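You operate a simulated robot arm through the tools that you are given. There is no shell and no other tool.

You run a simulated robot arm. Do the job below in one go: nothing can be reset, and whatever is moved stays where it is left.

JOB
Adjust the scale to the 200 g weight from the open desk drawer.
Fine: zero it empty first; shut the drawer, leave the weight on the pan; the display must read 200 g.

It is judged by the outcome, as a careful person would: the job done as asked, and still so three seconds after it is handed in. It fails if anything else is knocked over, pushed out of place, dropped, spilled or broken.

ROBOT AND FRAMES
A 6-joint arm with a three-finger gripper, fixed in place. Base frame: the origin is at the foot of the arm, x ahead of it, y to its left, z up. Units: m, degrees, N and s.
Its first joint turns from -166.0 to 166.0 degrees. Payload 4.89 kg.
The tool frame sits at the grasp point between the pads (the TCP): z along the fingers, y along the line on which they close. The tips reach 0.03 m beyond it. Largest opening 0.164 m; the body of the gripper starts 0.125 m behind the TCP.
Orientation is that of the tool frame in the base frame, as [roll, pitch, yaw] about the fixed x, y, z axes, in that order (R = Rz(yaw) Ry(pitch) Rx(roll)). With the fingers straight down and closing along the base's y, the tool's x points along the base's -x, its y along +y and its z along -z.

CONTROLS
- The arm moves only by the tool apply_moves. Its argument "motion" is a list that holds one entry, the list of rows, each a list of 7 numbers: the shift along the tool's x, y, z in m, then the turn, a rotation vector about the tool's x, y, z in degrees, then the gripper command, from -1 (fully open) to 1 (shut), values between in proportion. In form: [[[tx, ty, tz, rx, ry, rz, fingers], ...]]. A call has 1 to 20 rows; each row shifts and turns the commanded pose from where the row before left it, along the tool's axes as they then stand. Each row takes 0.2 s and may step no farther than 0.05 m and 8.6 degrees from the row before; otherwise, or with a gripper value out of range, the whole call is refused. A pose out of reach is approached as far as the arm can. The call stops where the force on the tool passes 40 N (or 10 N more than at its start, if that is more) or the arm is blocked; 0.2 s more then pass. The fingers move at their own pace (about 0.108 m/s each) and stop on an object; they squeeze with about 35 N. The grip force told is the motor's: it shows also when the fingers shut on nothing. Time passes only in rows, and 0.2 s behind the last, so rows that do not move let the fingers close. The reply holds the time, the measured pose of the TCP, the force on the tool along the base axes, the opening and the grip force, in the units named above and with some noise, with the torque about the TCP (base axes, N m) and any sound that the robot's microphone picked up.
- Cameras (640 x 400 px; columns grow to the right, rows downward): "scene" is fixed at [0.3987, 0.5016, 1.4931]; the picture's right is [0.31, -0.95, 0.00], its down [-0.94, -0.30, -0.18] and it looks along [0.17, 0.06, -0.98] (base axes); focal length 299 px, centre (320, 200). "wrist" rides on the gripper at [0.076, -0.002, -0.152] in the tool frame; the picture's right is [0.02, 1.00, 0.00], its down [-0.88, 0.02, -0.47] and it looks along [-0.47, 0.01, 0.88] (tool axes); focal length 247 px, centre (320, 200). There is no depth. A picture from a camera that has moved, and an enlarged one, comes with that camera's place and axes in the base frame and with its lens.
- get_image(camera): a new picture of that camera. No time passes.
- slide_trunk(by): slides the trunk up (or, below 0, down) by that many m; the arm rides with it, the base frame stays. It gives what a move gives, with no picture.
- zoom(camera, box): a new picture of the part [left, top, right, bottom] of that camera's present view, enlarged. No time passes.
- close_job(): hands the job in; it is judged then, once.

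Places have to be worked out from the pictures, the camera data and where the tool is seen. Open the gripper and draw the arm clear of the work before you hand the job in, unless the task says otherwise.

The tools are called after ">>>" by a JSON object that holds its "api" and its "payload". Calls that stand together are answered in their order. apply_moves: Moves the arm, as the interface text tells. Its arguments: {"type":"object","properties":{"motion":{"type":"array","items":{"type":"array","items":{"type":"array","items":{"type":"number"}}}}},"required":["motion"]} The other tools are called the same way: slide_trunk (by) slides the trunk up or down; get_image (camera) takes a picture; zoom (camera, box) takes an enlarged picture of a part of a camera's view; close_job () hands the job in.

At the start:

```text
t: 0.0
tool_pos: [0.3732, 0.3097, 1.1112]
tcp_rot: [-179.9, 0.1, -179.9]
ft_force: [-0.1, 0.3, 0.0]
ft_torque: [-0.01, 0.01, -0.03]
grip_width: 0.1636
grip_force: 0.0
trunk travel left (down, up): [-0.175, 0.215]
```

scene: 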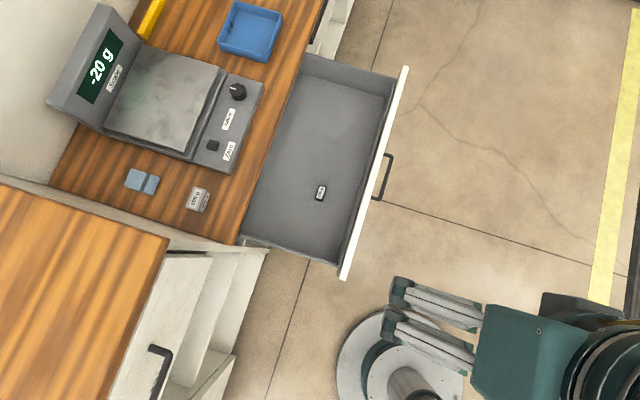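
wrist: 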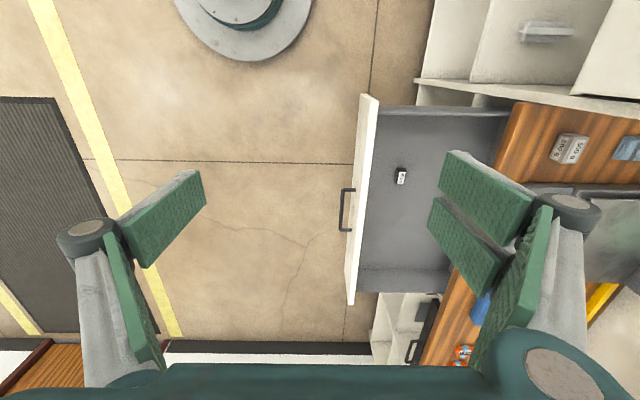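

I start by taking enlarged views of the scale, the drawer and the items on the desk to see what the labels read.

>>> {"api": "zoom", "payload": {"camera": "scene", "box": [40, 0, 280, 150]}}

>>> {"api": "zoom", "payload": {"camera": "scene", "box": [180, 60, 270, 180]}}

>>> {"api": "zoom", "payload": {"camera": "scene", "box": [230, 40, 420, 290]}}

>>> {"api": "zoom", "payload": {"camera": "scene", "box": [110, 150, 230, 225]}}

>>> {"api": "zoom", "payload": {"camera": "wrist", "box": [340, 80, 640, 280]}}

```text
2.67 times, centred on (160, 75) of scene
camera zoom: at [0.3987, 0.5016, 1.4931], right [0.31, -0.95, 0.0], down [-0.94, -0.3, -0.18], along [0.17, 0.06, -0.98], focal length 798 px, centre (747, 533)
```

zoom: 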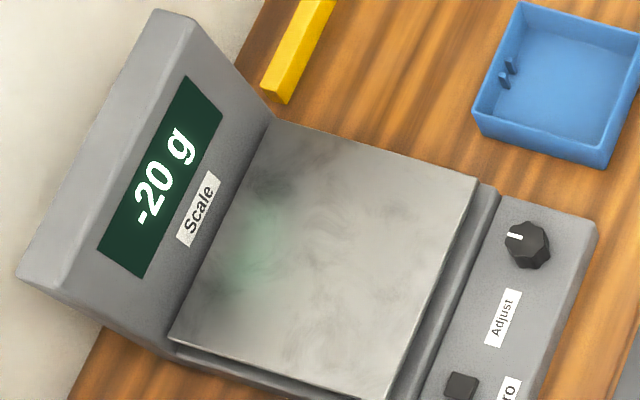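

```text
3.33 times, centred on (225, 120) of scene
camera zoom: at [0.3987, 0.5016, 1.4931], right [0.31, -0.95, 0.0], down [-0.94, -0.3, -0.18], along [0.17, 0.06, -0.98], focal length 997 px, centre (637, 467)
```

zoom: 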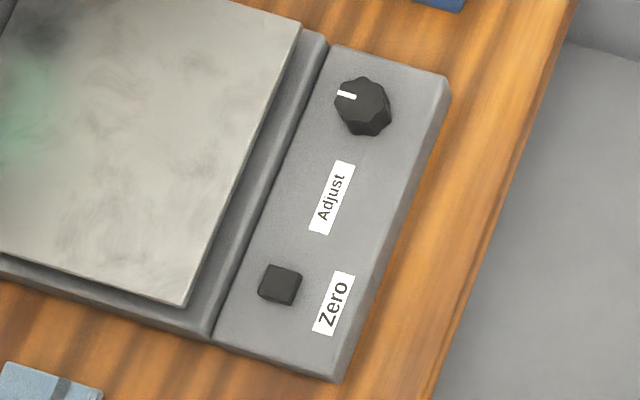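

```text
1.60 times, centred on (325, 165) of scene
camera zoom: at [0.3987, 0.5016, 1.4931], right [0.31, -0.95, 0.0], down [-0.94, -0.3, -0.18], along [0.17, 0.06, -0.98], focal length 479 px, centre (312, 256)
```

zoom: 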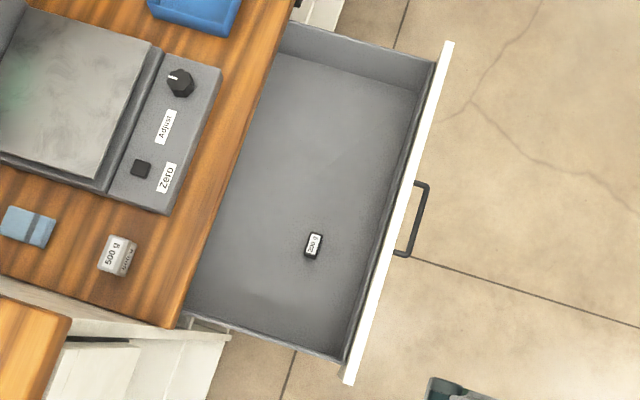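

```text
5.33 times, centred on (170, 188) of scene
camera zoom: at [0.3987, 0.5016, 1.4931], right [0.31, -0.95, 0.0], down [-0.94, -0.3, -0.18], along [0.17, 0.06, -0.98], focal length 1596 px, centre (1120, 267)
```

zoom: 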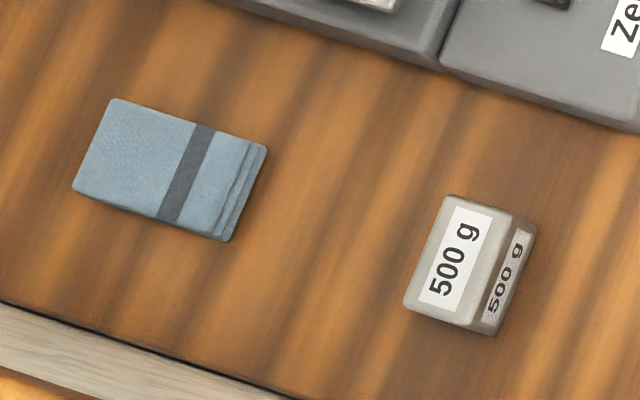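

```text
2.00 times, centred on (490, 180) of wrist
camera zoom: at [0.2976, 0.3085, 1.264], right [-0.02, 1.0, 0.0], down [0.88, 0.02, 0.47], along [0.47, 0.01, -0.88], focal length 494 px, centre (-20, 240)
```

zoom: 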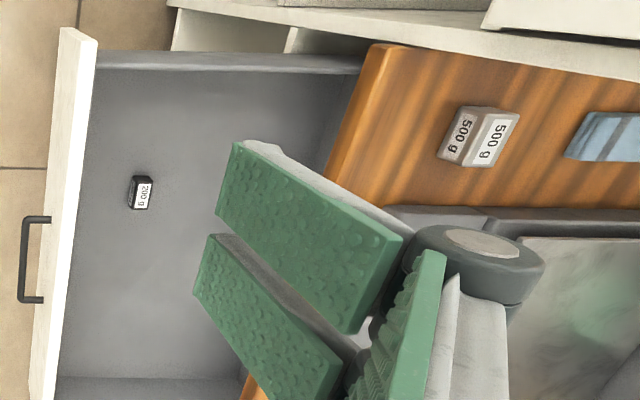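

The drawer opens toward -y (its front is near y≈0.42) and the desk edge is near y≈0.73. The scale lies beyond that edge, with the Zero button near (0.57, 0.84) and the knob near (0.72, 0.83). I move the arm high toward the desk for a closer wrist view and better position estimates.

>>> {"api": "apply_moves", "payload": {"motion": [[[-0.01, 0.04, 0, 0, 0, 0, -1], [-0.01, 0.04, 0, 0, 0, 0, -1], [-0.01, 0.04, 0, 0, 0, 0, -1], [-0.01, 0.04, 0, 0, 0, 0, -1], [-0.01, 0.04, 0, 0, 0, 0, -1], [-0.01, 0.04, 0, 0, 0, 0, -1], [0, 0, 0, 0, 0, -8.5, -1], [0, 0, 0, 0, 0, -8.5, -1], [0, 0, 0, 0, 0, -8.5, -1], [0, 0, 0, 0, 0, -8.5, -1], [0, 0, 0, 0, 0, -8.5, -1], [0, 0, 0, 0, 0, -8.5, -1], [0, 0, 0, 0, 0, -8.5, -1], [0, 0, 0, 0, 0, 0, -1]]]}}

```text
t: 3.0
tool_pos: [0.4332, 0.55, 1.112]
tcp_rot: [-179.9, 0.1, -120.5]
ft_force: [0.8, 1.5, -0.1]
ft_torque: [-0.03, -0.04, -0.01]
grip_width: 0.164
grip_force: 0.0
trunk travel left (down, up): [-0.175, 0.215]
```

The arm is now above the desk edge with the tool yawed outward. I take both views.

>>> {"api": "get_image", "payload": {"camera": "wrist"}}

>>> {"api": "get_image", "payload": {"camera": "scene"}}

```text
taken
camera wrist: at [0.3969, 0.4834, 1.2641], right [-0.87, 0.49, 0.0], down [0.43, 0.77, 0.47], along [0.23, 0.41, -0.88], focal length 247 px, centre (320, 200)
```

wrist: 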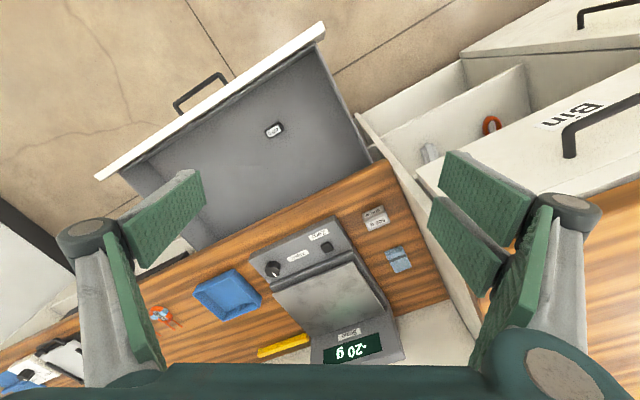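

```text
taken
```

scene: 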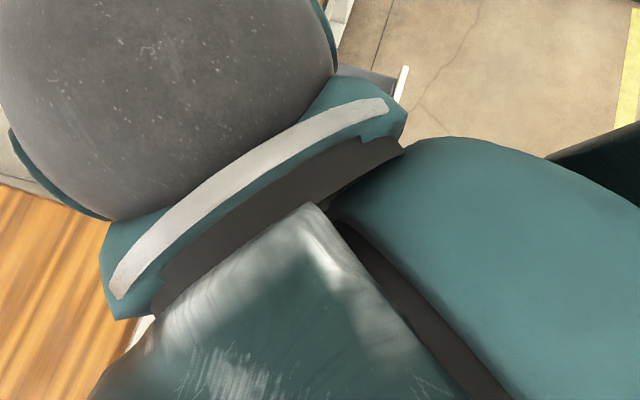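

The wrist view shows the whole scale. I enlarge it to refine the knob, button and pan positions.

>>> {"api": "zoom", "payload": {"camera": "wrist", "box": [230, 180, 450, 370]}}

>>> {"api": "zoom", "payload": {"camera": "wrist", "box": [150, 20, 390, 240]}}

```text
2.11 times, centred on (340, 275) of wrist
camera zoom: at [0.3969, 0.4834, 1.2641], right [-0.87, 0.49, 0.0], down [0.43, 0.77, 0.47], along [0.23, 0.41, -0.88], focal length 520 px, centre (278, 42)
```

zoom: 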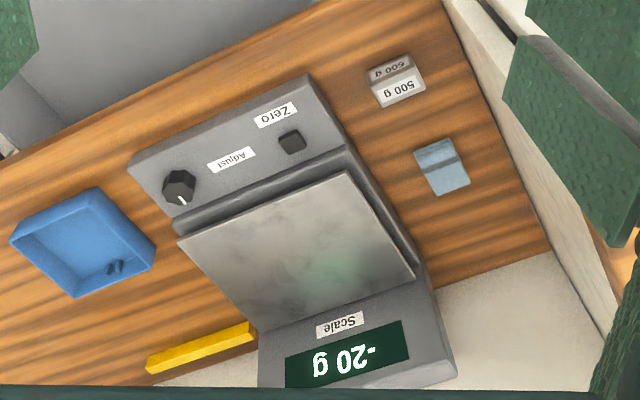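

```text
1.82 times, centred on (270, 130) of wrist
camera zoom: at [0.3969, 0.4834, 1.2641], right [-0.87, 0.49, 0.0], down [0.43, 0.77, 0.47], along [0.23, 0.41, -0.88], focal length 449 px, centre (411, 327)
```

zoom: 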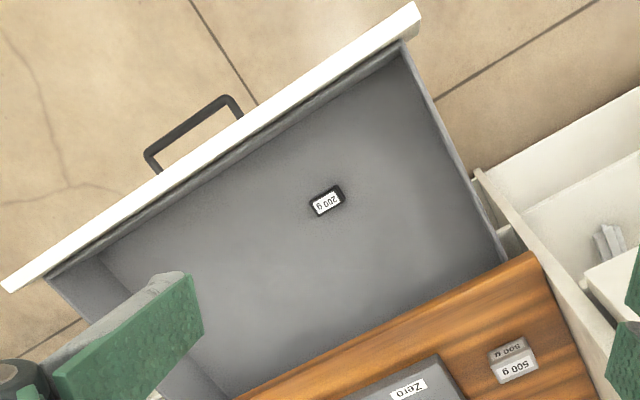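

I move out toward a point above the Zero button, staying high with the gripper open. This tests the reach and gives a closer look.

>>> {"api": "apply_moves", "payload": {"motion": [[[-0.0394, 0.0035, 0.016, 0, 0, 0, -1], [-0.0394, 0.0035, 0.016, 0, 0, 0, -1], [-0.0394, 0.0035, 0.016, 0, 0, 0, -1], [-0.0394, 0.0035, 0.016, 0, 0, 0, -1], [-0.0394, 0.0035, 0.016, 0, 0, 0, -1], [-0.0394, 0.0035, 0.016, 0, 0, 0, -1], [-0.0394, 0.0035, 0.016, 0, 0, 0, -1], [-0.0394, 0.0035, 0.016, 0, 0, 0, -1], [0, 0, 0, 0, 0, 0, -1], [0, 0, 0, 0, 0, 0, -1]]]}}

>>> {"api": "get_image", "payload": {"camera": "wrist"}}

```text
t: 5.2
tool_pos: [0.5674, 0.8347, 0.9819]
tcp_rot: [-180.0, 0.0, -120.4]
ft_force: [0.5, 0.2, 0.1]
ft_torque: [-0.07, 0.07, -0.01]
grip_width: 0.164
grip_force: 0.0
trunk travel left (down, up): [-0.175, 0.215]
```

```text
taken
camera wrist: at [0.5318, 0.7682, 1.135], right [-0.87, 0.49, 0.0], down [0.43, 0.77, 0.47], along [0.23, 0.41, -0.88], focal length 247 px, centre (320, 200)
```

wrist: 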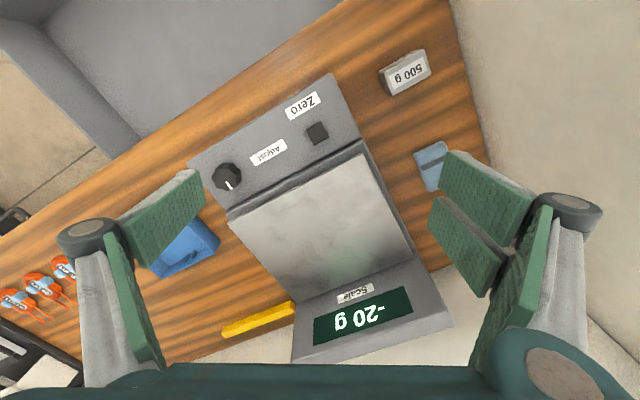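

Combining the two wrist views puts the Zero button at about (0.576, 0.838, 0.775), the knob at (0.730, 0.827, 0.78), and the pan surface at z≈0.80. I close the fingers and come down to just above the button.

>>> {"api": "apply_moves", "payload": {"motion": [[[-0.0036, -0.0028, 0.0, 0, 0, 0, 1], [-0.0036, -0.0028, 0.0, 0, 0, 0, 1], [0, 0, 0, 0, 0, 0, 1], [0, 0, 0.0, 0, 0, 0, 1], [0, 0, 0.035, 0, 0, 0, 1], [0, 0, 0.035, 0, 0, 0, 1], [0, 0, 0.03, 0, 0, 0, 1], [0, 0, 0.03, 0, 0, 0, 1], [0, 0, 0.01, 0, 0, 0, 1], [0, 0, 0, 0, 0, 0, 1]]]}}

>>> {"api": "get_image", "payload": {"camera": "wrist"}}

>>> {"api": "get_image", "payload": {"camera": "scene"}}

```text
t: 7.4
tool_pos: [0.5759, 0.8394, 0.842]
tcp_rot: [-180.0, 0.1, -120.5]
ft_force: [0.8, -0.3, 0.0]
ft_torque: [-0.02, 0.04, -0.01]
grip_width: 0.0
grip_force: 35.6
trunk travel left (down, up): [-0.175, 0.215]
```

```text
taken
camera wrist: at [0.5408, 0.7727, 0.9951], right [-0.87, 0.49, 0.0], down [0.43, 0.77, 0.47], along [0.23, 0.41, -0.88], focal length 247 px, centre (320, 200)
```

wrist: 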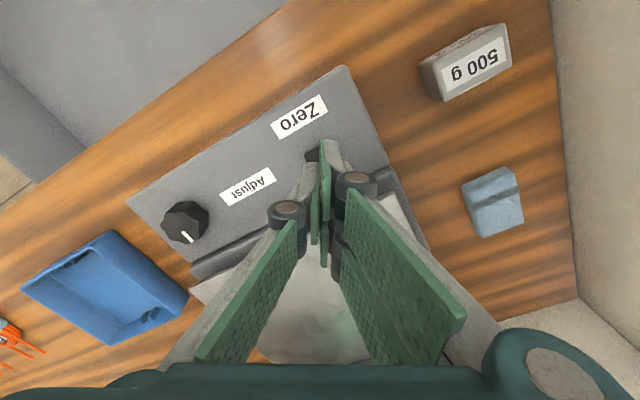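

```text
taken
```

scene: 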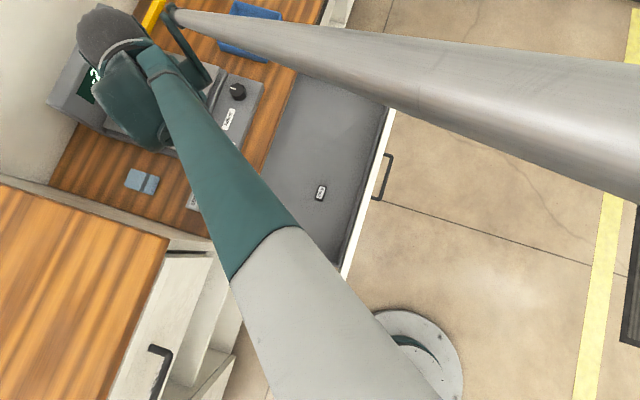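

The scale's zero button is partly hidden by the fingertips, so I enlarge this view to check the alignment.

>>> {"api": "zoom", "payload": {"camera": "wrist", "box": [260, 80, 390, 200]}}

>>> {"api": "zoom", "payload": {"camera": "scene", "box": [40, 0, 280, 200]}}

```text
3.33 times, centred on (325, 140) of wrist
camera zoom: at [0.5408, 0.7727, 0.9951], right [-0.87, 0.49, 0.0], down [0.43, 0.77, 0.47], along [0.23, 0.41, -0.88], focal length 823 px, centre (303, 400)
```

zoom: 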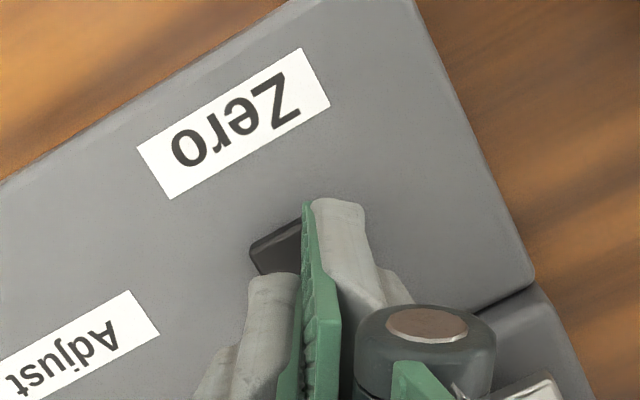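

```text
2.00 times, centred on (160, 100) of scene
camera zoom: at [0.3987, 0.5016, 1.4931], right [0.31, -0.95, 0.0], down [-0.94, -0.3, -0.18], along [0.17, 0.06, -0.98], focal length 598 px, centre (640, 400)
```

zoom: 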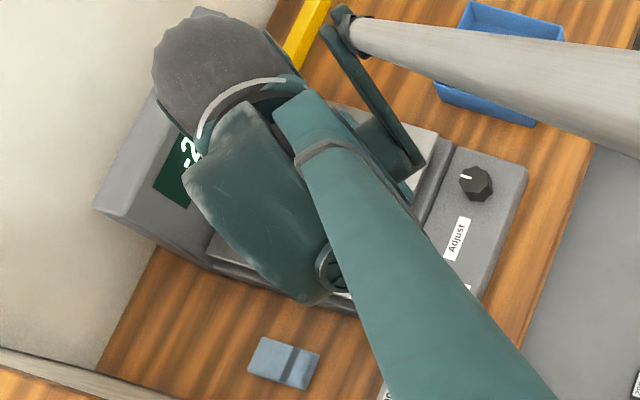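

The tips are over the button within a couple of mm. I descend in small steps, watching the force for contact.

>>> {"api": "apply_moves", "payload": {"motion": [[[0, 0, 0.012, 0, 0, 0, 1], [0, 0, 0.012, 0, 0, 0, 1], [0, 0, 0.003, 0, 0, 0, 1], [0, 0, 0.003, 0, 0, 0, 1], [0, 0, 0, 0, 0, 0, 1]]]}}

>>> {"api": "zoom", "payload": {"camera": "wrist", "box": [260, 80, 390, 200]}}

>>> {"api": "zoom", "payload": {"camera": "scene", "box": [80, 20, 180, 120]}}

```text
t: 8.6
tool_pos: [0.5787, 0.8402, 0.8132]
tcp_rot: [180.0, -0.1, -120.5]
ft_force: [-0.2, -0.5, -0.8]
ft_torque: [0.0, 0.01, -0.01]
grip_width: 0.0002
grip_force: 35.1
trunk travel left (down, up): [-0.175, 0.215]
```

```text
3.33 times, centred on (325, 140) of wrist
camera zoom: at [0.5412, 0.7729, 0.9661], right [-0.87, 0.49, 0.0], down [0.43, 0.77, 0.47], along [0.23, 0.41, -0.88], focal length 823 px, centre (303, 400)
```

zoom: 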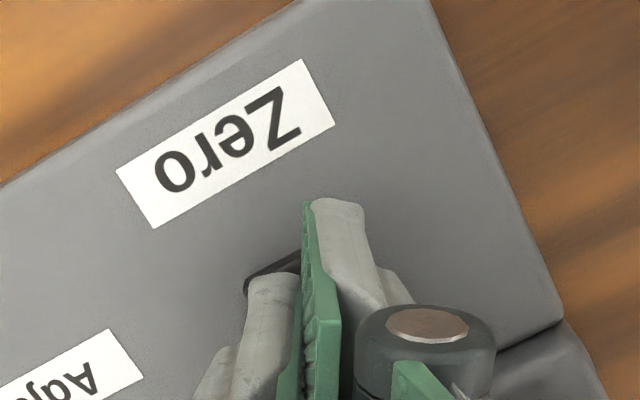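

```text
4.00 times, centred on (130, 70) of scene
camera zoom: at [0.3987, 0.5016, 1.4931], right [0.31, -0.95, 0.0], down [-0.94, -0.3, -0.18], along [0.17, 0.06, -0.98], focal length 1197 px, centre (1080, 720)
```

zoom: 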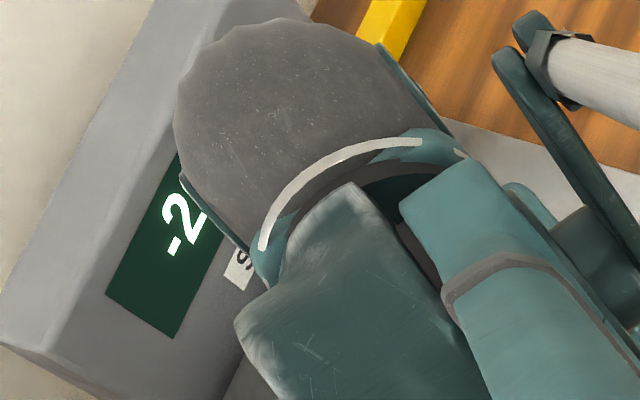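

No contact yet, with the tips at about z=0.783. I continue down in 2 mm steps.

>>> {"api": "apply_moves", "payload": {"motion": [[[0, 0, 0.002, 0, 0, 0, 1], [0, 0, 0.002, 0, 0, 0, 1], [0, 0, 0.002, 0, 0, 0, 1], [0, 0, 0.002, 0, 0, 0, 1], [0, 0, 0, 0, 0, 0, 1]]]}}

>>> {"api": "zoom", "payload": {"camera": "scene", "box": [80, 20, 180, 120]}}

```text
t: 9.8
tool_pos: [0.5792, 0.8391, 0.8056]
tcp_rot: [-179.9, 0.0, -120.5]
ft_force: [0.0, 0.8, 0.6]
ft_torque: [0.0, 0.0, 0.01]
grip_width: 0.0061
grip_force: 45.0
trunk travel left (down, up): [-0.175, 0.215]
```

```text
4.00 times, centred on (130, 70) of scene
camera zoom: at [0.3987, 0.5016, 1.4931], right [0.31, -0.95, 0.0], down [-0.94, -0.3, -0.18], along [0.17, 0.06, -0.98], focal length 1197 px, centre (1080, 720)
```

zoom: 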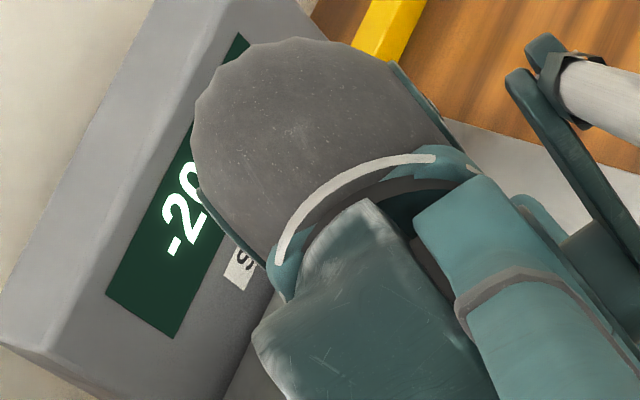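

The gripper opening changed to 6 mm, so something is touching the tips. I look closer before going further.

>>> {"api": "zoom", "payload": {"camera": "wrist", "box": [260, 80, 390, 200]}}

>>> {"api": "get_image", "payload": {"camera": "wrist"}}

```text
3.33 times, centred on (325, 140) of wrist
camera zoom: at [0.541, 0.7729, 0.9579], right [-0.87, 0.49, 0.0], down [0.43, 0.77, 0.47], along [0.23, 0.41, -0.88], focal length 823 px, centre (303, 400)
```

zoom: 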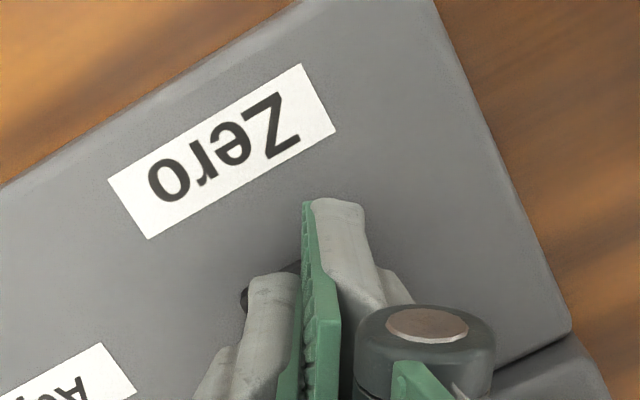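

```text
taken
camera wrist: at [0.541, 0.7729, 0.9579], right [-0.87, 0.49, 0.0], down [0.43, 0.77, 0.47], along [0.23, 0.41, -0.88], focal length 247 px, centre (320, 200)
```

wrist: 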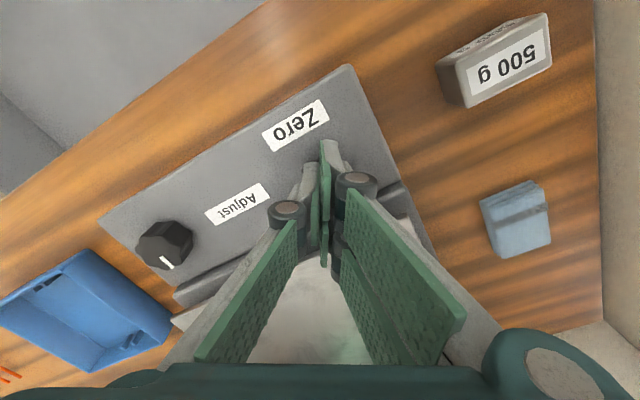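

The fingers still look shut, so that reading was probably noise. I continue with 2 mm steps.

>>> {"api": "apply_moves", "payload": {"motion": [[[0, 0, 0.002, 0, 0, 0, 1], [0, 0, 0.002, 0, 0, 0, 1], [0, 0, 0, 0, 0, 0, 1]]]}}

>>> {"api": "zoom", "payload": {"camera": "scene", "box": [80, 20, 180, 120]}}

```text
t: 10.6
tool_pos: [0.5773, 0.8395, 0.8015]
tcp_rot: [-179.9, 0.0, -120.5]
ft_force: [-0.6, 2.1, 2.3]
ft_torque: [0.01, 0.02, 0.0]
grip_width: 0.0057
grip_force: 44.6
trunk travel left (down, up): [-0.175, 0.215]
heard: click
```

```text
4.00 times, centred on (130, 70) of scene
camera zoom: at [0.3987, 0.5016, 1.4931], right [0.31, -0.95, 0.0], down [-0.94, -0.3, -0.18], along [0.17, 0.06, -0.98], focal length 1197 px, centre (1080, 720)
```

zoom: 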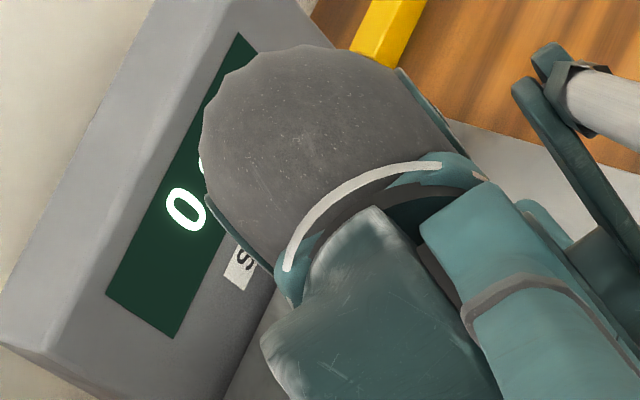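

The button clicked and the display now reads 0. I raise the fingers and go back above the open drawer to look at the 200 g weight.

>>> {"api": "apply_moves", "payload": {"motion": [[[0, 0, -0.03, 0, 0, 0, 1], [0, 0, -0.05, 0, 0, 0, 1], [0, 0, -0.05, 0, 0, 0, -0.5], [0.0402, -0.0237, -0.03, 0, 0, 0, -1], [0.0402, -0.0237, 0, 0, 0, 0, -1], [0.0402, -0.0237, 0, 0, 0, 0, -1], [0.0402, -0.0237, 0, 0, 0, 0, -1], [0.0402, -0.0237, 0, 0, 0, 0, -1], [0.0402, -0.0237, 0, 0, 0, 8.5, -1], [0, 0, 0, 0, 0, 8.5, -1], [0, 0, 0, 0, 0, 8.5, -1], [0, 0, 0, 0, 0, 8.5, -1], [0, 0, 0, 0, 0, 8.5, -1], [0, 0, 0, 0, 0, 8.5, -1], [0, 0, 0, 0, 0, 8.5, -1], [0, 0, 0, 0, 0, 0, -1]]]}}

>>> {"api": "get_image", "payload": {"camera": "wrist"}}

>>> {"api": "get_image", "payload": {"camera": "scene"}}

```text
refused: row 4 steps farther than a row can; nothing moved
```

```text
taken
camera wrist: at [0.541, 0.7726, 0.9543], right [-0.87, 0.49, 0.0], down [0.43, 0.77, 0.47], along [0.23, 0.41, -0.88], focal length 247 px, centre (320, 200)
```

wrist: 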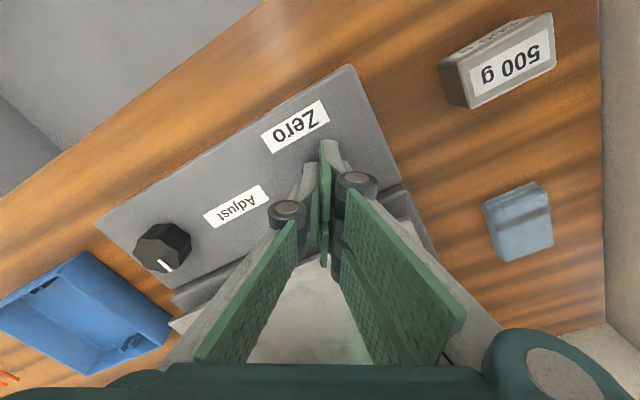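

```text
taken
```

scene: 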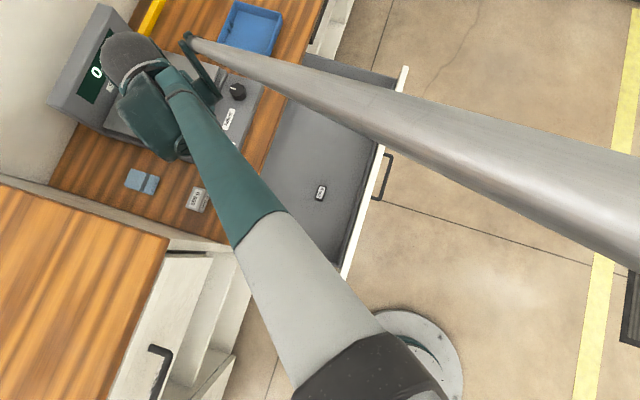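

The call was refused because one row was too long, and nothing moved. I repeat it with shorter steps.

>>> {"api": "apply_moves", "payload": {"motion": [[[0, 0, -0.03, 0, 0, 0, 1], [0, 0, -0.05, 0, 0, 0, 1], [0, 0, -0.05, 0, 0, 0, -0.5], [0, 0, -0.03, 0, 0, 0, -1], [0.0402, -0.0237, 0, 0, 0, 0, -1], [0.0402, -0.0237, 0, 0, 0, 0, -1], [0.0402, -0.0237, 0, 0, 0, 0, -1], [0.0402, -0.0237, 0, 0, 0, 0, -1], [0.0402, -0.0237, 0, 0, 0, 0, -1], [0.0402, -0.0237, 0, 0, 0, 0, -1], [0, 0, 0, 0, 0, 8.5, -1], [0, 0, 0, 0, 0, 8.5, -1], [0, 0, 0, 0, 0, 8.5, -1], [0, 0, 0, 0, 0, 8.5, -1], [0, 0, 0, 0, 0, 8.5, -1], [0, 0, 0, 0, 0, 8.5, -1], [0, 0, 0, 0, 0, 8.5, -1], [0, 0, 0, 0, 0, 0, -1]]]}}

>>> {"api": "get_image", "payload": {"camera": "wrist"}}

>>> {"api": "get_image", "payload": {"camera": "scene"}}

```text
t: 14.4
tool_pos: [0.578, 0.5596, 0.9608]
tcp_rot: [180.0, 0.0, 179.9]
ft_force: [0.7, 0.1, 0.8]
ft_torque: [-0.01, -0.02, 0.06]
grip_width: 0.1639
grip_force: 0.0
trunk travel left (down, up): [-0.175, 0.215]
```

```text
taken
camera wrist: at [0.5022, 0.5577, 1.1138], right [-0.02, 1.0, 0.0], down [0.88, 0.02, 0.47], along [0.47, 0.01, -0.88], focal length 247 px, centre (320, 200)
```

wrist: 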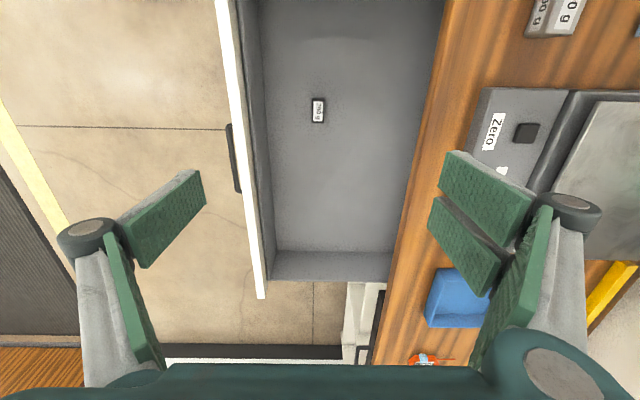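

```text
taken
```

scene: 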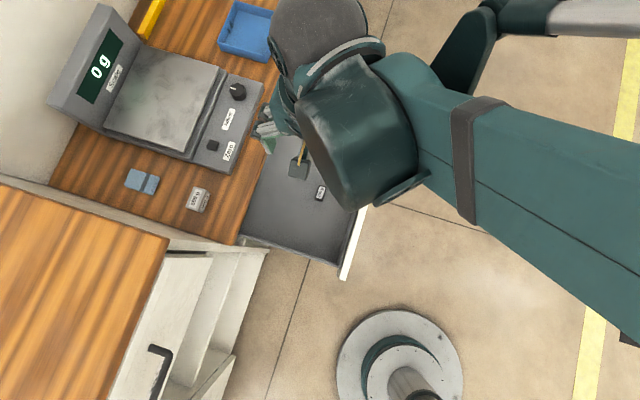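

The display reads 0 g with the pan empty. I enlarge the weight in the drawer to find its place and orientation.

>>> {"api": "zoom", "payload": {"camera": "wrist", "box": [270, 70, 370, 150]}}

>>> {"api": "zoom", "payload": {"camera": "wrist", "box": [200, 0, 480, 310]}}

>>> {"api": "zoom", "payload": {"camera": "scene", "box": [240, 120, 380, 260]}}

```text
5.00 times, centred on (320, 110) of wrist
camera zoom: at [0.5022, 0.5577, 1.1138], right [-0.02, 1.0, 0.0], down [0.88, 0.02, 0.47], along [0.47, 0.01, -0.88], focal length 1235 px, centre (320, 650)
```

zoom: 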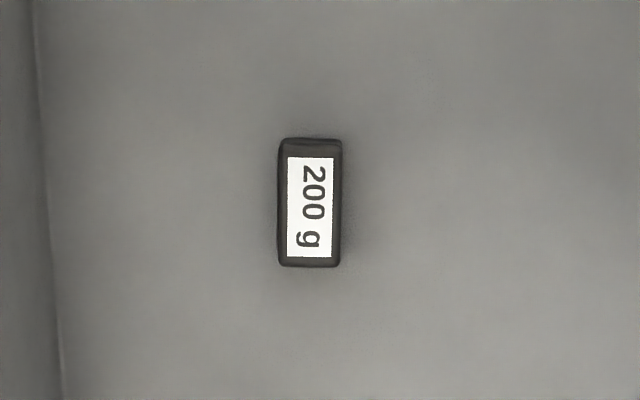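

```text
1.29 times, centred on (340, 155) of wrist
camera zoom: at [0.5022, 0.5577, 1.1138], right [-0.02, 1.0, 0.0], down [0.88, 0.02, 0.47], along [0.47, 0.01, -0.88], focal length 319 px, centre (294, 258)
```

zoom: 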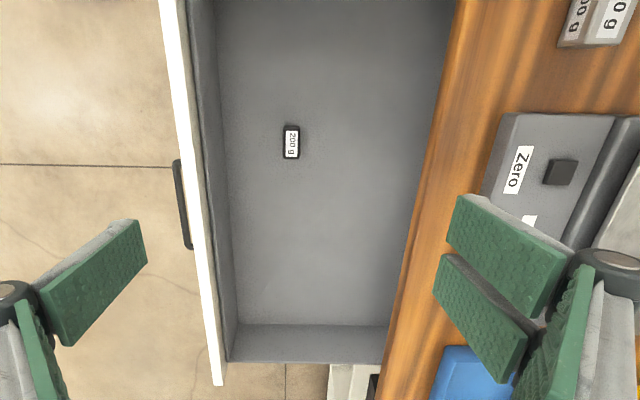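

```text
2.86 times, centred on (310, 190) of scene
camera zoom: at [0.3987, 0.5016, 1.4931], right [0.31, -0.95, 0.0], down [-0.94, -0.3, -0.18], along [0.17, 0.06, -0.98], focal length 855 px, centre (349, 229)
```

zoom: 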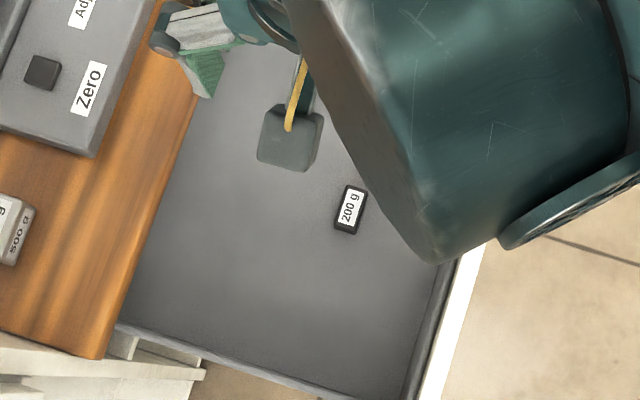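

The weight is about 0.05 × 0.028 m with its long axis along x, centred near (0.584, 0.555). The tool's closing axis is already along y, so I descend partway with a partly closed gripper and re-measure.

>>> {"api": "apply_moves", "payload": {"motion": [[[-0.003, -0.0023, 0.04, 0, 0, 0, 0.0], [-0.003, -0.0023, 0.04, 0, 0, 0, 0.0], [0, 0, 0.04, 0, 0, 0, 0.0], [0, 0, 0.04, 0, 0, 0, 0.0], [0, 0, 0.04, 0, 0, 0, 0.0], [0, 0, 0.04, 0, 0, 0, 0.0], [0, 0, 0, 0, 0, 0, 0.0]]]}}

>>> {"api": "get_image", "payload": {"camera": "wrist"}}

>>> {"api": "get_image", "payload": {"camera": "scene"}}

```text
t: 16.0
tool_pos: [0.5836, 0.5544, 0.7205]
tcp_rot: [-179.9, 0.0, 180.0]
ft_force: [-0.6, 0.0, -0.1]
ft_torque: [0.0, -0.02, 0.0]
grip_width: 0.0819
grip_force: 0.0
trunk travel left (down, up): [-0.175, 0.215]
```

```text
taken
camera wrist: at [0.5083, 0.5534, 0.8726], right [-0.02, 1.0, 0.0], down [0.88, 0.02, 0.47], along [0.47, 0.01, -0.88], focal length 247 px, centre (320, 200)
```

wrist: 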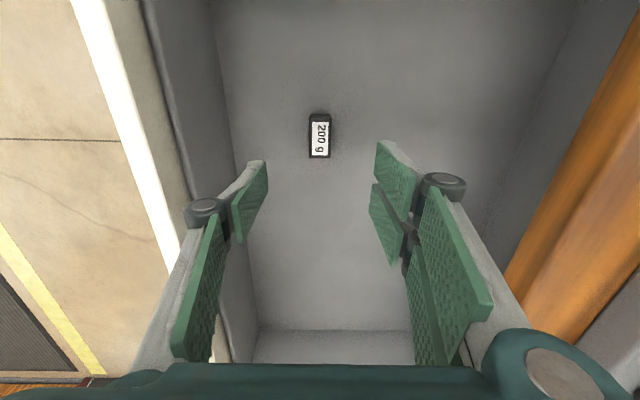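

```text
taken
```

scene: 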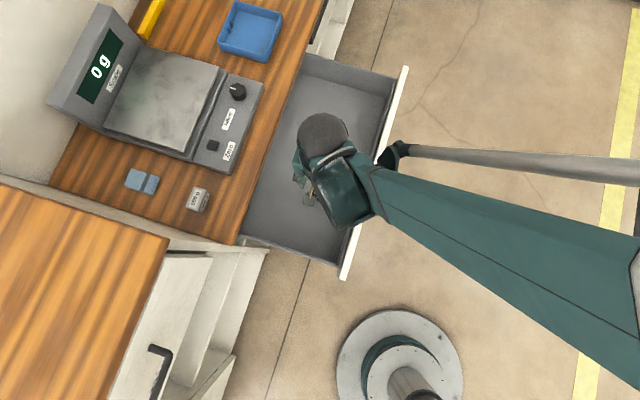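

The weight lies between the fingers but ahead of them in the view. I enlarge it to work out its height and offset.

>>> {"api": "zoom", "payload": {"camera": "wrist", "box": [270, 95, 370, 175]}}

>>> {"api": "zoom", "payload": {"camera": "scene", "box": [270, 100, 400, 240]}}

```text
5.00 times, centred on (320, 135) of wrist
camera zoom: at [0.5083, 0.5534, 0.8726], right [-0.02, 1.0, 0.0], down [0.88, 0.02, 0.47], along [0.47, 0.01, -0.88], focal length 1235 px, centre (320, 525)
```

zoom: 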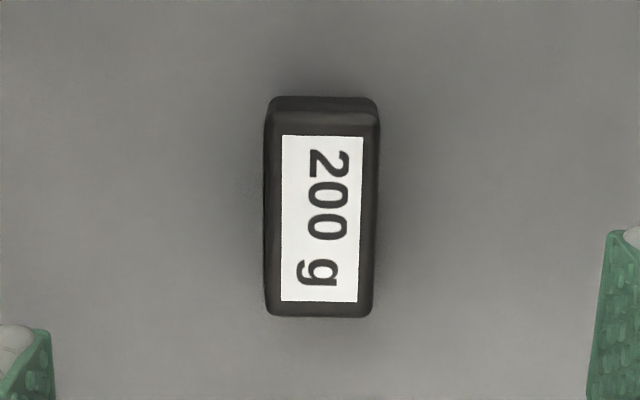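

```text
2.86 times, centred on (335, 170) of scene
camera zoom: at [0.3987, 0.5016, 1.4931], right [0.31, -0.95, 0.0], down [-0.94, -0.3, -0.18], along [0.17, 0.06, -0.98], focal length 855 px, centre (277, 286)
```

zoom: 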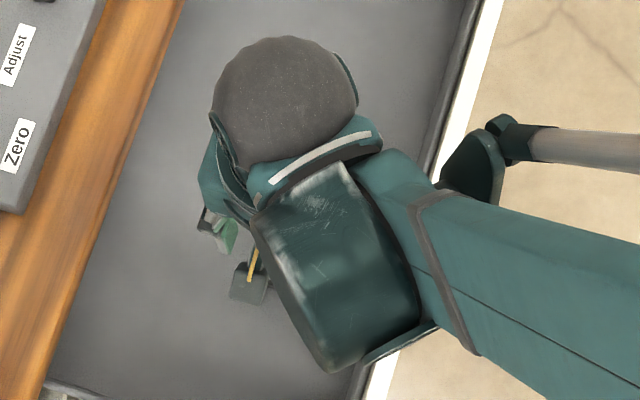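

The label scaling between views puts the weight's top at about (0.588, 0.555, 0.546). I shift about 4 mm in x and go down to just above it.

>>> {"api": "apply_moves", "payload": {"motion": [[[-0.004, 0, 0.04, 0, 0, 0, 0.0], [0, 0, 0.04, 0, 0, 0, 0.0], [0, 0, 0.03, 0, 0, 0, 0.0], [0, 0, 0.015, 0, 0, 0, 0.0], [0, 0, 0, 0, 0, 0, 0.0]]]}}

>>> {"api": "get_image", "payload": {"camera": "wrist"}}

>>> {"api": "get_image", "payload": {"camera": "scene"}}

```text
t: 17.2
tool_pos: [0.5882, 0.5549, 0.5962]
tcp_rot: [179.9, 0.0, 179.9]
ft_force: [0.0, 0.2, -0.7]
ft_torque: [-0.03, 0.02, 0.0]
grip_width: 0.0818
grip_force: 0.1
trunk travel left (down, up): [-0.175, 0.215]
```

```text
taken
camera wrist: at [0.5124, 0.5531, 0.7483], right [-0.02, 1.0, 0.0], down [0.88, 0.02, 0.47], along [0.47, 0.01, -0.88], focal length 247 px, centre (320, 200)
```

wrist: 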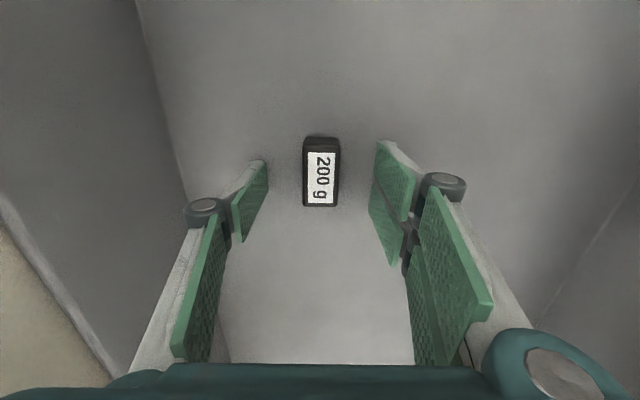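

```text
taken
```

scene: 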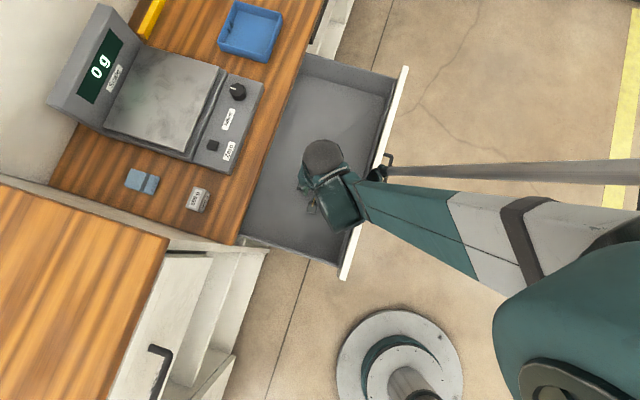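

The weight sits between the fingers about 5 mm ahead in x. I correct that and lower the tips slowly beside it, watching for floor contact.

>>> {"api": "apply_moves", "payload": {"motion": [[[-0.005, 0, 0.005, 0, 0, 0, 0.0], [0, 0, 0.005, 0, 0, 0, 0.0], [0, 0, 0.005, 0, 0, 0, 0.0], [0, 0, 0.005, 0, 0, 0, 0.0], [0, 0, 0.005, 0, 0, 0, 0.0], [0, 0, 0.003, 0, 0, 0, 0.0], [0, 0, 0, 0, 0, 0, 0.0]]]}}

>>> {"api": "get_image", "payload": {"camera": "wrist"}}

```text
t: 17.8
tool_pos: [0.5929, 0.5523, 0.5938]
tcp_rot: [179.9, 0.0, -180.0]
ft_force: [-1.2, -9.0, 70.6]
ft_torque: [-0.45, 0.85, -0.36]
grip_width: 0.0594
grip_force: 26.8
trunk travel left (down, up): [-0.175, 0.215]
stopped in row 2: the force on the tool passed its limit at 53 N (the readings are from after the stop); the commanded pose is now the measured one
```

```text
taken
camera wrist: at [0.5157, 0.5512, 0.7469], right [-0.02, 1.0, 0.0], down [0.88, 0.02, 0.47], along [0.47, 0.01, -0.88], focal length 247 px, centre (320, 200)
```

wrist: 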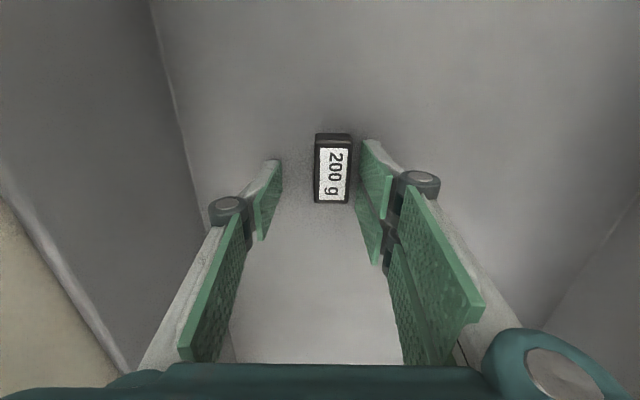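

The arm met a hard stop much earlier than expected, with about 70 N upward, and the drawer seems to have shifted slightly. I look closely at both views before moving, to see what is touching.

>>> {"api": "get_image", "payload": {"camera": "scene"}}

>>> {"api": "zoom", "payload": {"camera": "scene", "box": [270, 110, 430, 250]}}

>>> {"api": "zoom", "payload": {"camera": "wrist", "box": [200, 100, 480, 280]}}

```text
taken
```

scene: 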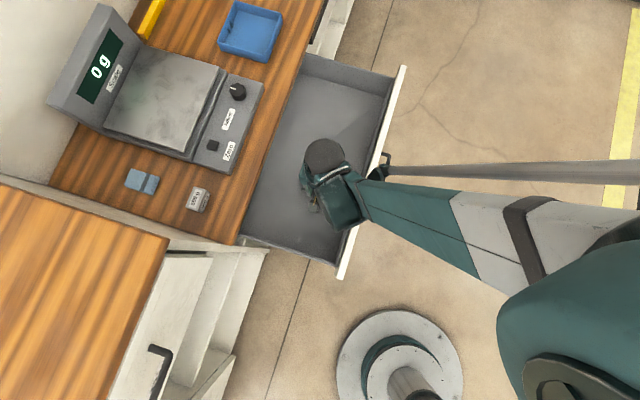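

```text
2.86 times, centred on (350, 180) of scene
camera zoom: at [0.3987, 0.5016, 1.4931], right [0.31, -0.95, 0.0], down [-0.94, -0.3, -0.18], along [0.17, 0.06, -0.98], focal length 855 px, centre (234, 257)
```

zoom: 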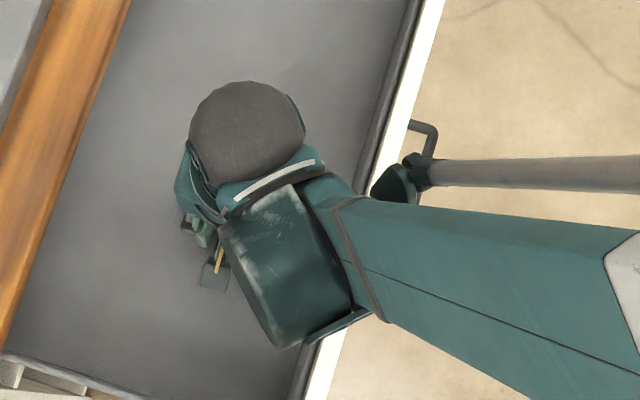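

```text
2.22 times, centred on (340, 190) of wrist
camera zoom: at [0.5157, 0.5512, 0.7469], right [-0.02, 1.0, 0.0], down [0.88, 0.02, 0.47], along [0.47, 0.01, -0.88], focal length 549 px, centre (276, 222)
```

zoom: 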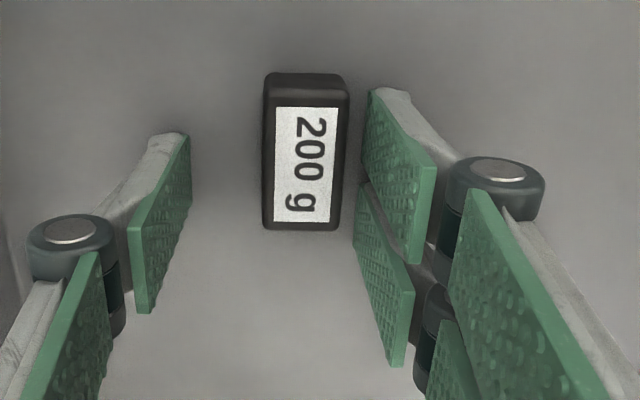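

The fingertips reached the drawer floor: triangulating all views again gives floor z≈0.565, weight top z≈0.585, and weight centre about (0.581, 0.562). The weight is untouched and the drawer shifted inward only a few mm. I back off upward and re-centre over the weight.

>>> {"api": "apply_moves", "payload": {"motion": [[[0, 0, -0.01, 0, 0, 0, 0.0], [0, 0, -0.02, 0, 0, 0, 0.0], [0.012, 0.008, 0, 0, 0, 0, 0.0], [0, 0, 0, 0, 0, 0, 0.0], [0, 0, 0, 0, 0, 0, 0.0]]]}}

>>> {"api": "get_image", "payload": {"camera": "wrist"}}

```text
t: 19.0
tool_pos: [0.5796, 0.5629, 0.6192]
tcp_rot: [-180.0, -0.1, -180.0]
ft_force: [0.1, 0.7, 0.1]
ft_torque: [0.0, 0.0, 0.02]
grip_width: 0.0819
grip_force: 0.1
trunk travel left (down, up): [-0.175, 0.215]
```

```text
taken
camera wrist: at [0.5043, 0.561, 0.7724], right [-0.02, 1.0, 0.0], down [0.88, 0.02, 0.47], along [0.47, 0.01, -0.88], focal length 247 px, centre (320, 200)
```

wrist: 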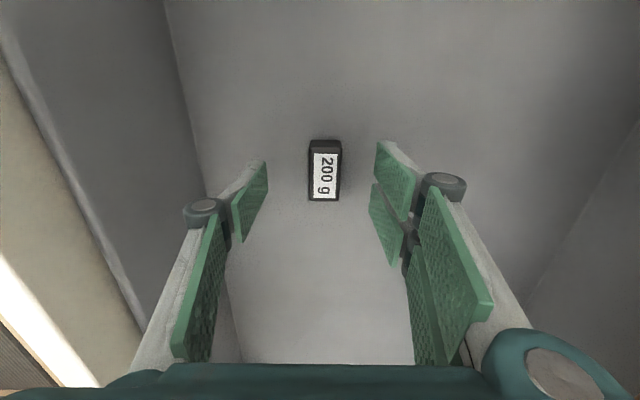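

The weight is now centred between the fingers with no contact force. I shift 3 mm in y, lower to just above the floor (TCP z≈0.599) and check before closing.

>>> {"api": "apply_moves", "payload": {"motion": [[[0, 0.003, 0.01, 0, 0, 0, 0.0], [0, 0, 0.008, 0, 0, 0, 0.0], [0, 0, 0.003, 0, 0, 0, 0.0], [0, 0, 0, 0, 0, 0, 0.0]]]}}

>>> {"api": "zoom", "payload": {"camera": "wrist", "box": [200, 100, 480, 280]}}

```text
t: 20.0
tool_pos: [0.5809, 0.565, 0.5969]
tcp_rot: [179.9, -0.1, -180.0]
ft_force: [-0.3, 0.1, 0.7]
ft_torque: [0.0, -0.04, -0.01]
grip_width: 0.0819
grip_force: 0.1
trunk travel left (down, up): [-0.175, 0.215]
```

```text
2.22 times, centred on (340, 190) of wrist
camera zoom: at [0.5045, 0.5642, 0.7511], right [-0.02, 1.0, 0.0], down [0.88, 0.02, 0.47], along [0.47, 0.01, -0.88], focal length 549 px, centre (276, 222)
```

zoom: 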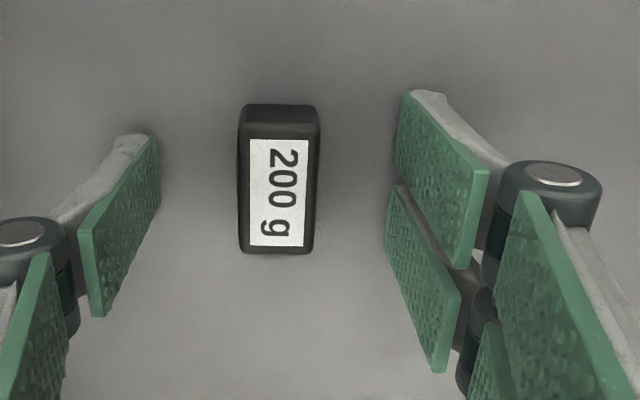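

The weight is centred between the pads with no contact force. I close the gripper on it.

>>> {"api": "apply_moves", "payload": {"motion": [[[0, 0, 0, 0, 0, 0, 0.3], [0, 0, 0, 0, 0, 0, 0.6], [0, 0, 0, 0, 0, 0, 1], [0, 0, 0, 0, 0, 0, 1], [0, 0, 0, 0, 0, 0, 1]]]}}

>>> {"api": "zoom", "payload": {"camera": "wrist", "box": [200, 100, 480, 280]}}

```text
t: 21.2
tool_pos: [0.5794, 0.5672, 0.5985]
tcp_rot: [-180.0, -0.2, -179.9]
ft_force: [-0.4, 1.7, -0.4]
ft_torque: [0.04, 0.04, -0.05]
grip_width: 0.0258
grip_force: 34.8
trunk travel left (down, up): [-0.175, 0.215]
```

```text
2.22 times, centred on (340, 190) of wrist
camera zoom: at [0.5044, 0.5642, 0.7512], right [-0.02, 1.0, 0.0], down [0.88, 0.02, 0.47], along [0.47, 0.01, -0.88], focal length 549 px, centre (276, 222)
```

zoom: 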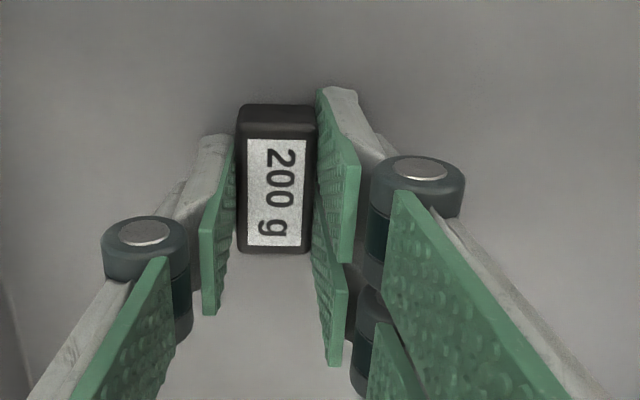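

The weight is gripped at 0.026 m with 35 N. I lift it straight up, slowly at first.

>>> {"api": "apply_moves", "payload": {"motion": [[[0, 0, -0.01, 0, 0, 0, 1], [0, 0, -0.02, 0, 0, 0, 1], [0, 0, -0.03, 0, 0, 0, 1], [0, 0, -0.04, 0, 0, 0, 1], [0, 0, -0.04, 0, 0, 0, 1], [0, 0, -0.04, 0, 0, 0, 1], [0, 0, -0.04, 0, 0, 0, 1], [0, 0, -0.04, 0, 0, 0, 1], [0, 0, -0.04, 0, 0, 0, 1], [0, 0, -0.03, 0, 0, 0, 1], [0, 0, -0.02, 0, 0, 0, 1], [0, 0, 0, 0, 0, 0, 1]]]}}

>>> {"api": "get_image", "payload": {"camera": "wrist"}}

>>> {"api": "get_image", "payload": {"camera": "scene"}}

```text
t: 23.8
tool_pos: [0.5795, 0.5647, 0.9473]
tcp_rot: [179.9, -0.1, 179.9]
ft_force: [0.2, -0.2, 0.2]
ft_torque: [0.02, -0.04, -0.03]
grip_width: 0.0
grip_force: 35.3
trunk travel left (down, up): [-0.175, 0.215]
```

```text
taken
camera wrist: at [0.5048, 0.5633, 1.1012], right [-0.02, 1.0, 0.0], down [0.88, 0.02, 0.47], along [0.47, 0.01, -0.88], focal length 247 px, centre (320, 200)
```

wrist: 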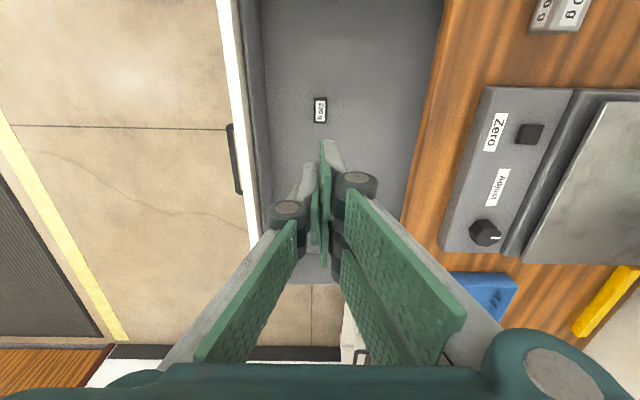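

```text
taken
```

scene: 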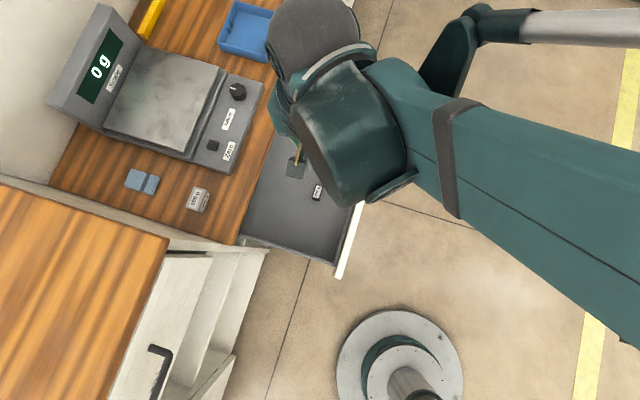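

The gripper shut to zero during the lift, so the weight slipped and is still in the drawer. I look closely at it and the fingers.

>>> {"api": "zoom", "payload": {"camera": "wrist", "box": [270, 70, 370, 150]}}

>>> {"api": "zoom", "payload": {"camera": "scene", "box": [270, 140, 370, 240]}}

```text
5.00 times, centred on (320, 110) of wrist
camera zoom: at [0.5048, 0.5633, 1.1012], right [-0.02, 1.0, 0.0], down [0.88, 0.02, 0.47], along [0.47, 0.01, -0.88], focal length 1235 px, centre (320, 650)
```

zoom: 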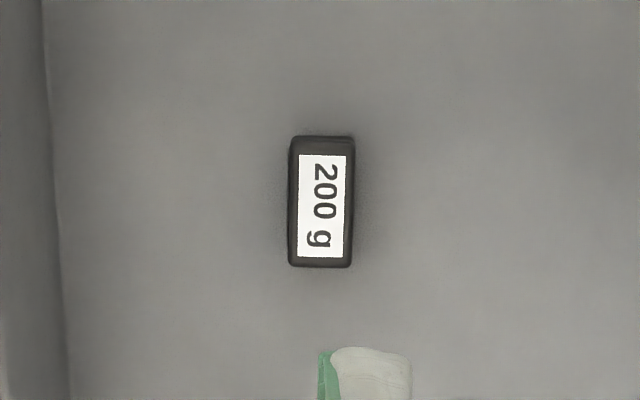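

```text
4.00 times, centred on (320, 190) of scene
camera zoom: at [0.3987, 0.5016, 1.4931], right [0.31, -0.95, 0.0], down [-0.94, -0.3, -0.18], along [0.17, 0.06, -0.98], focal length 1197 px, centre (320, 240)
```

zoom: 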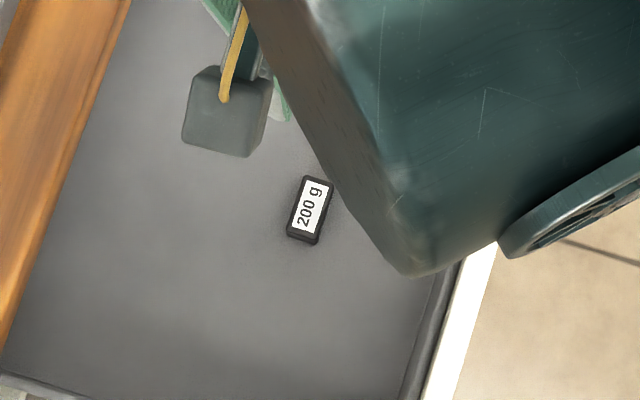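

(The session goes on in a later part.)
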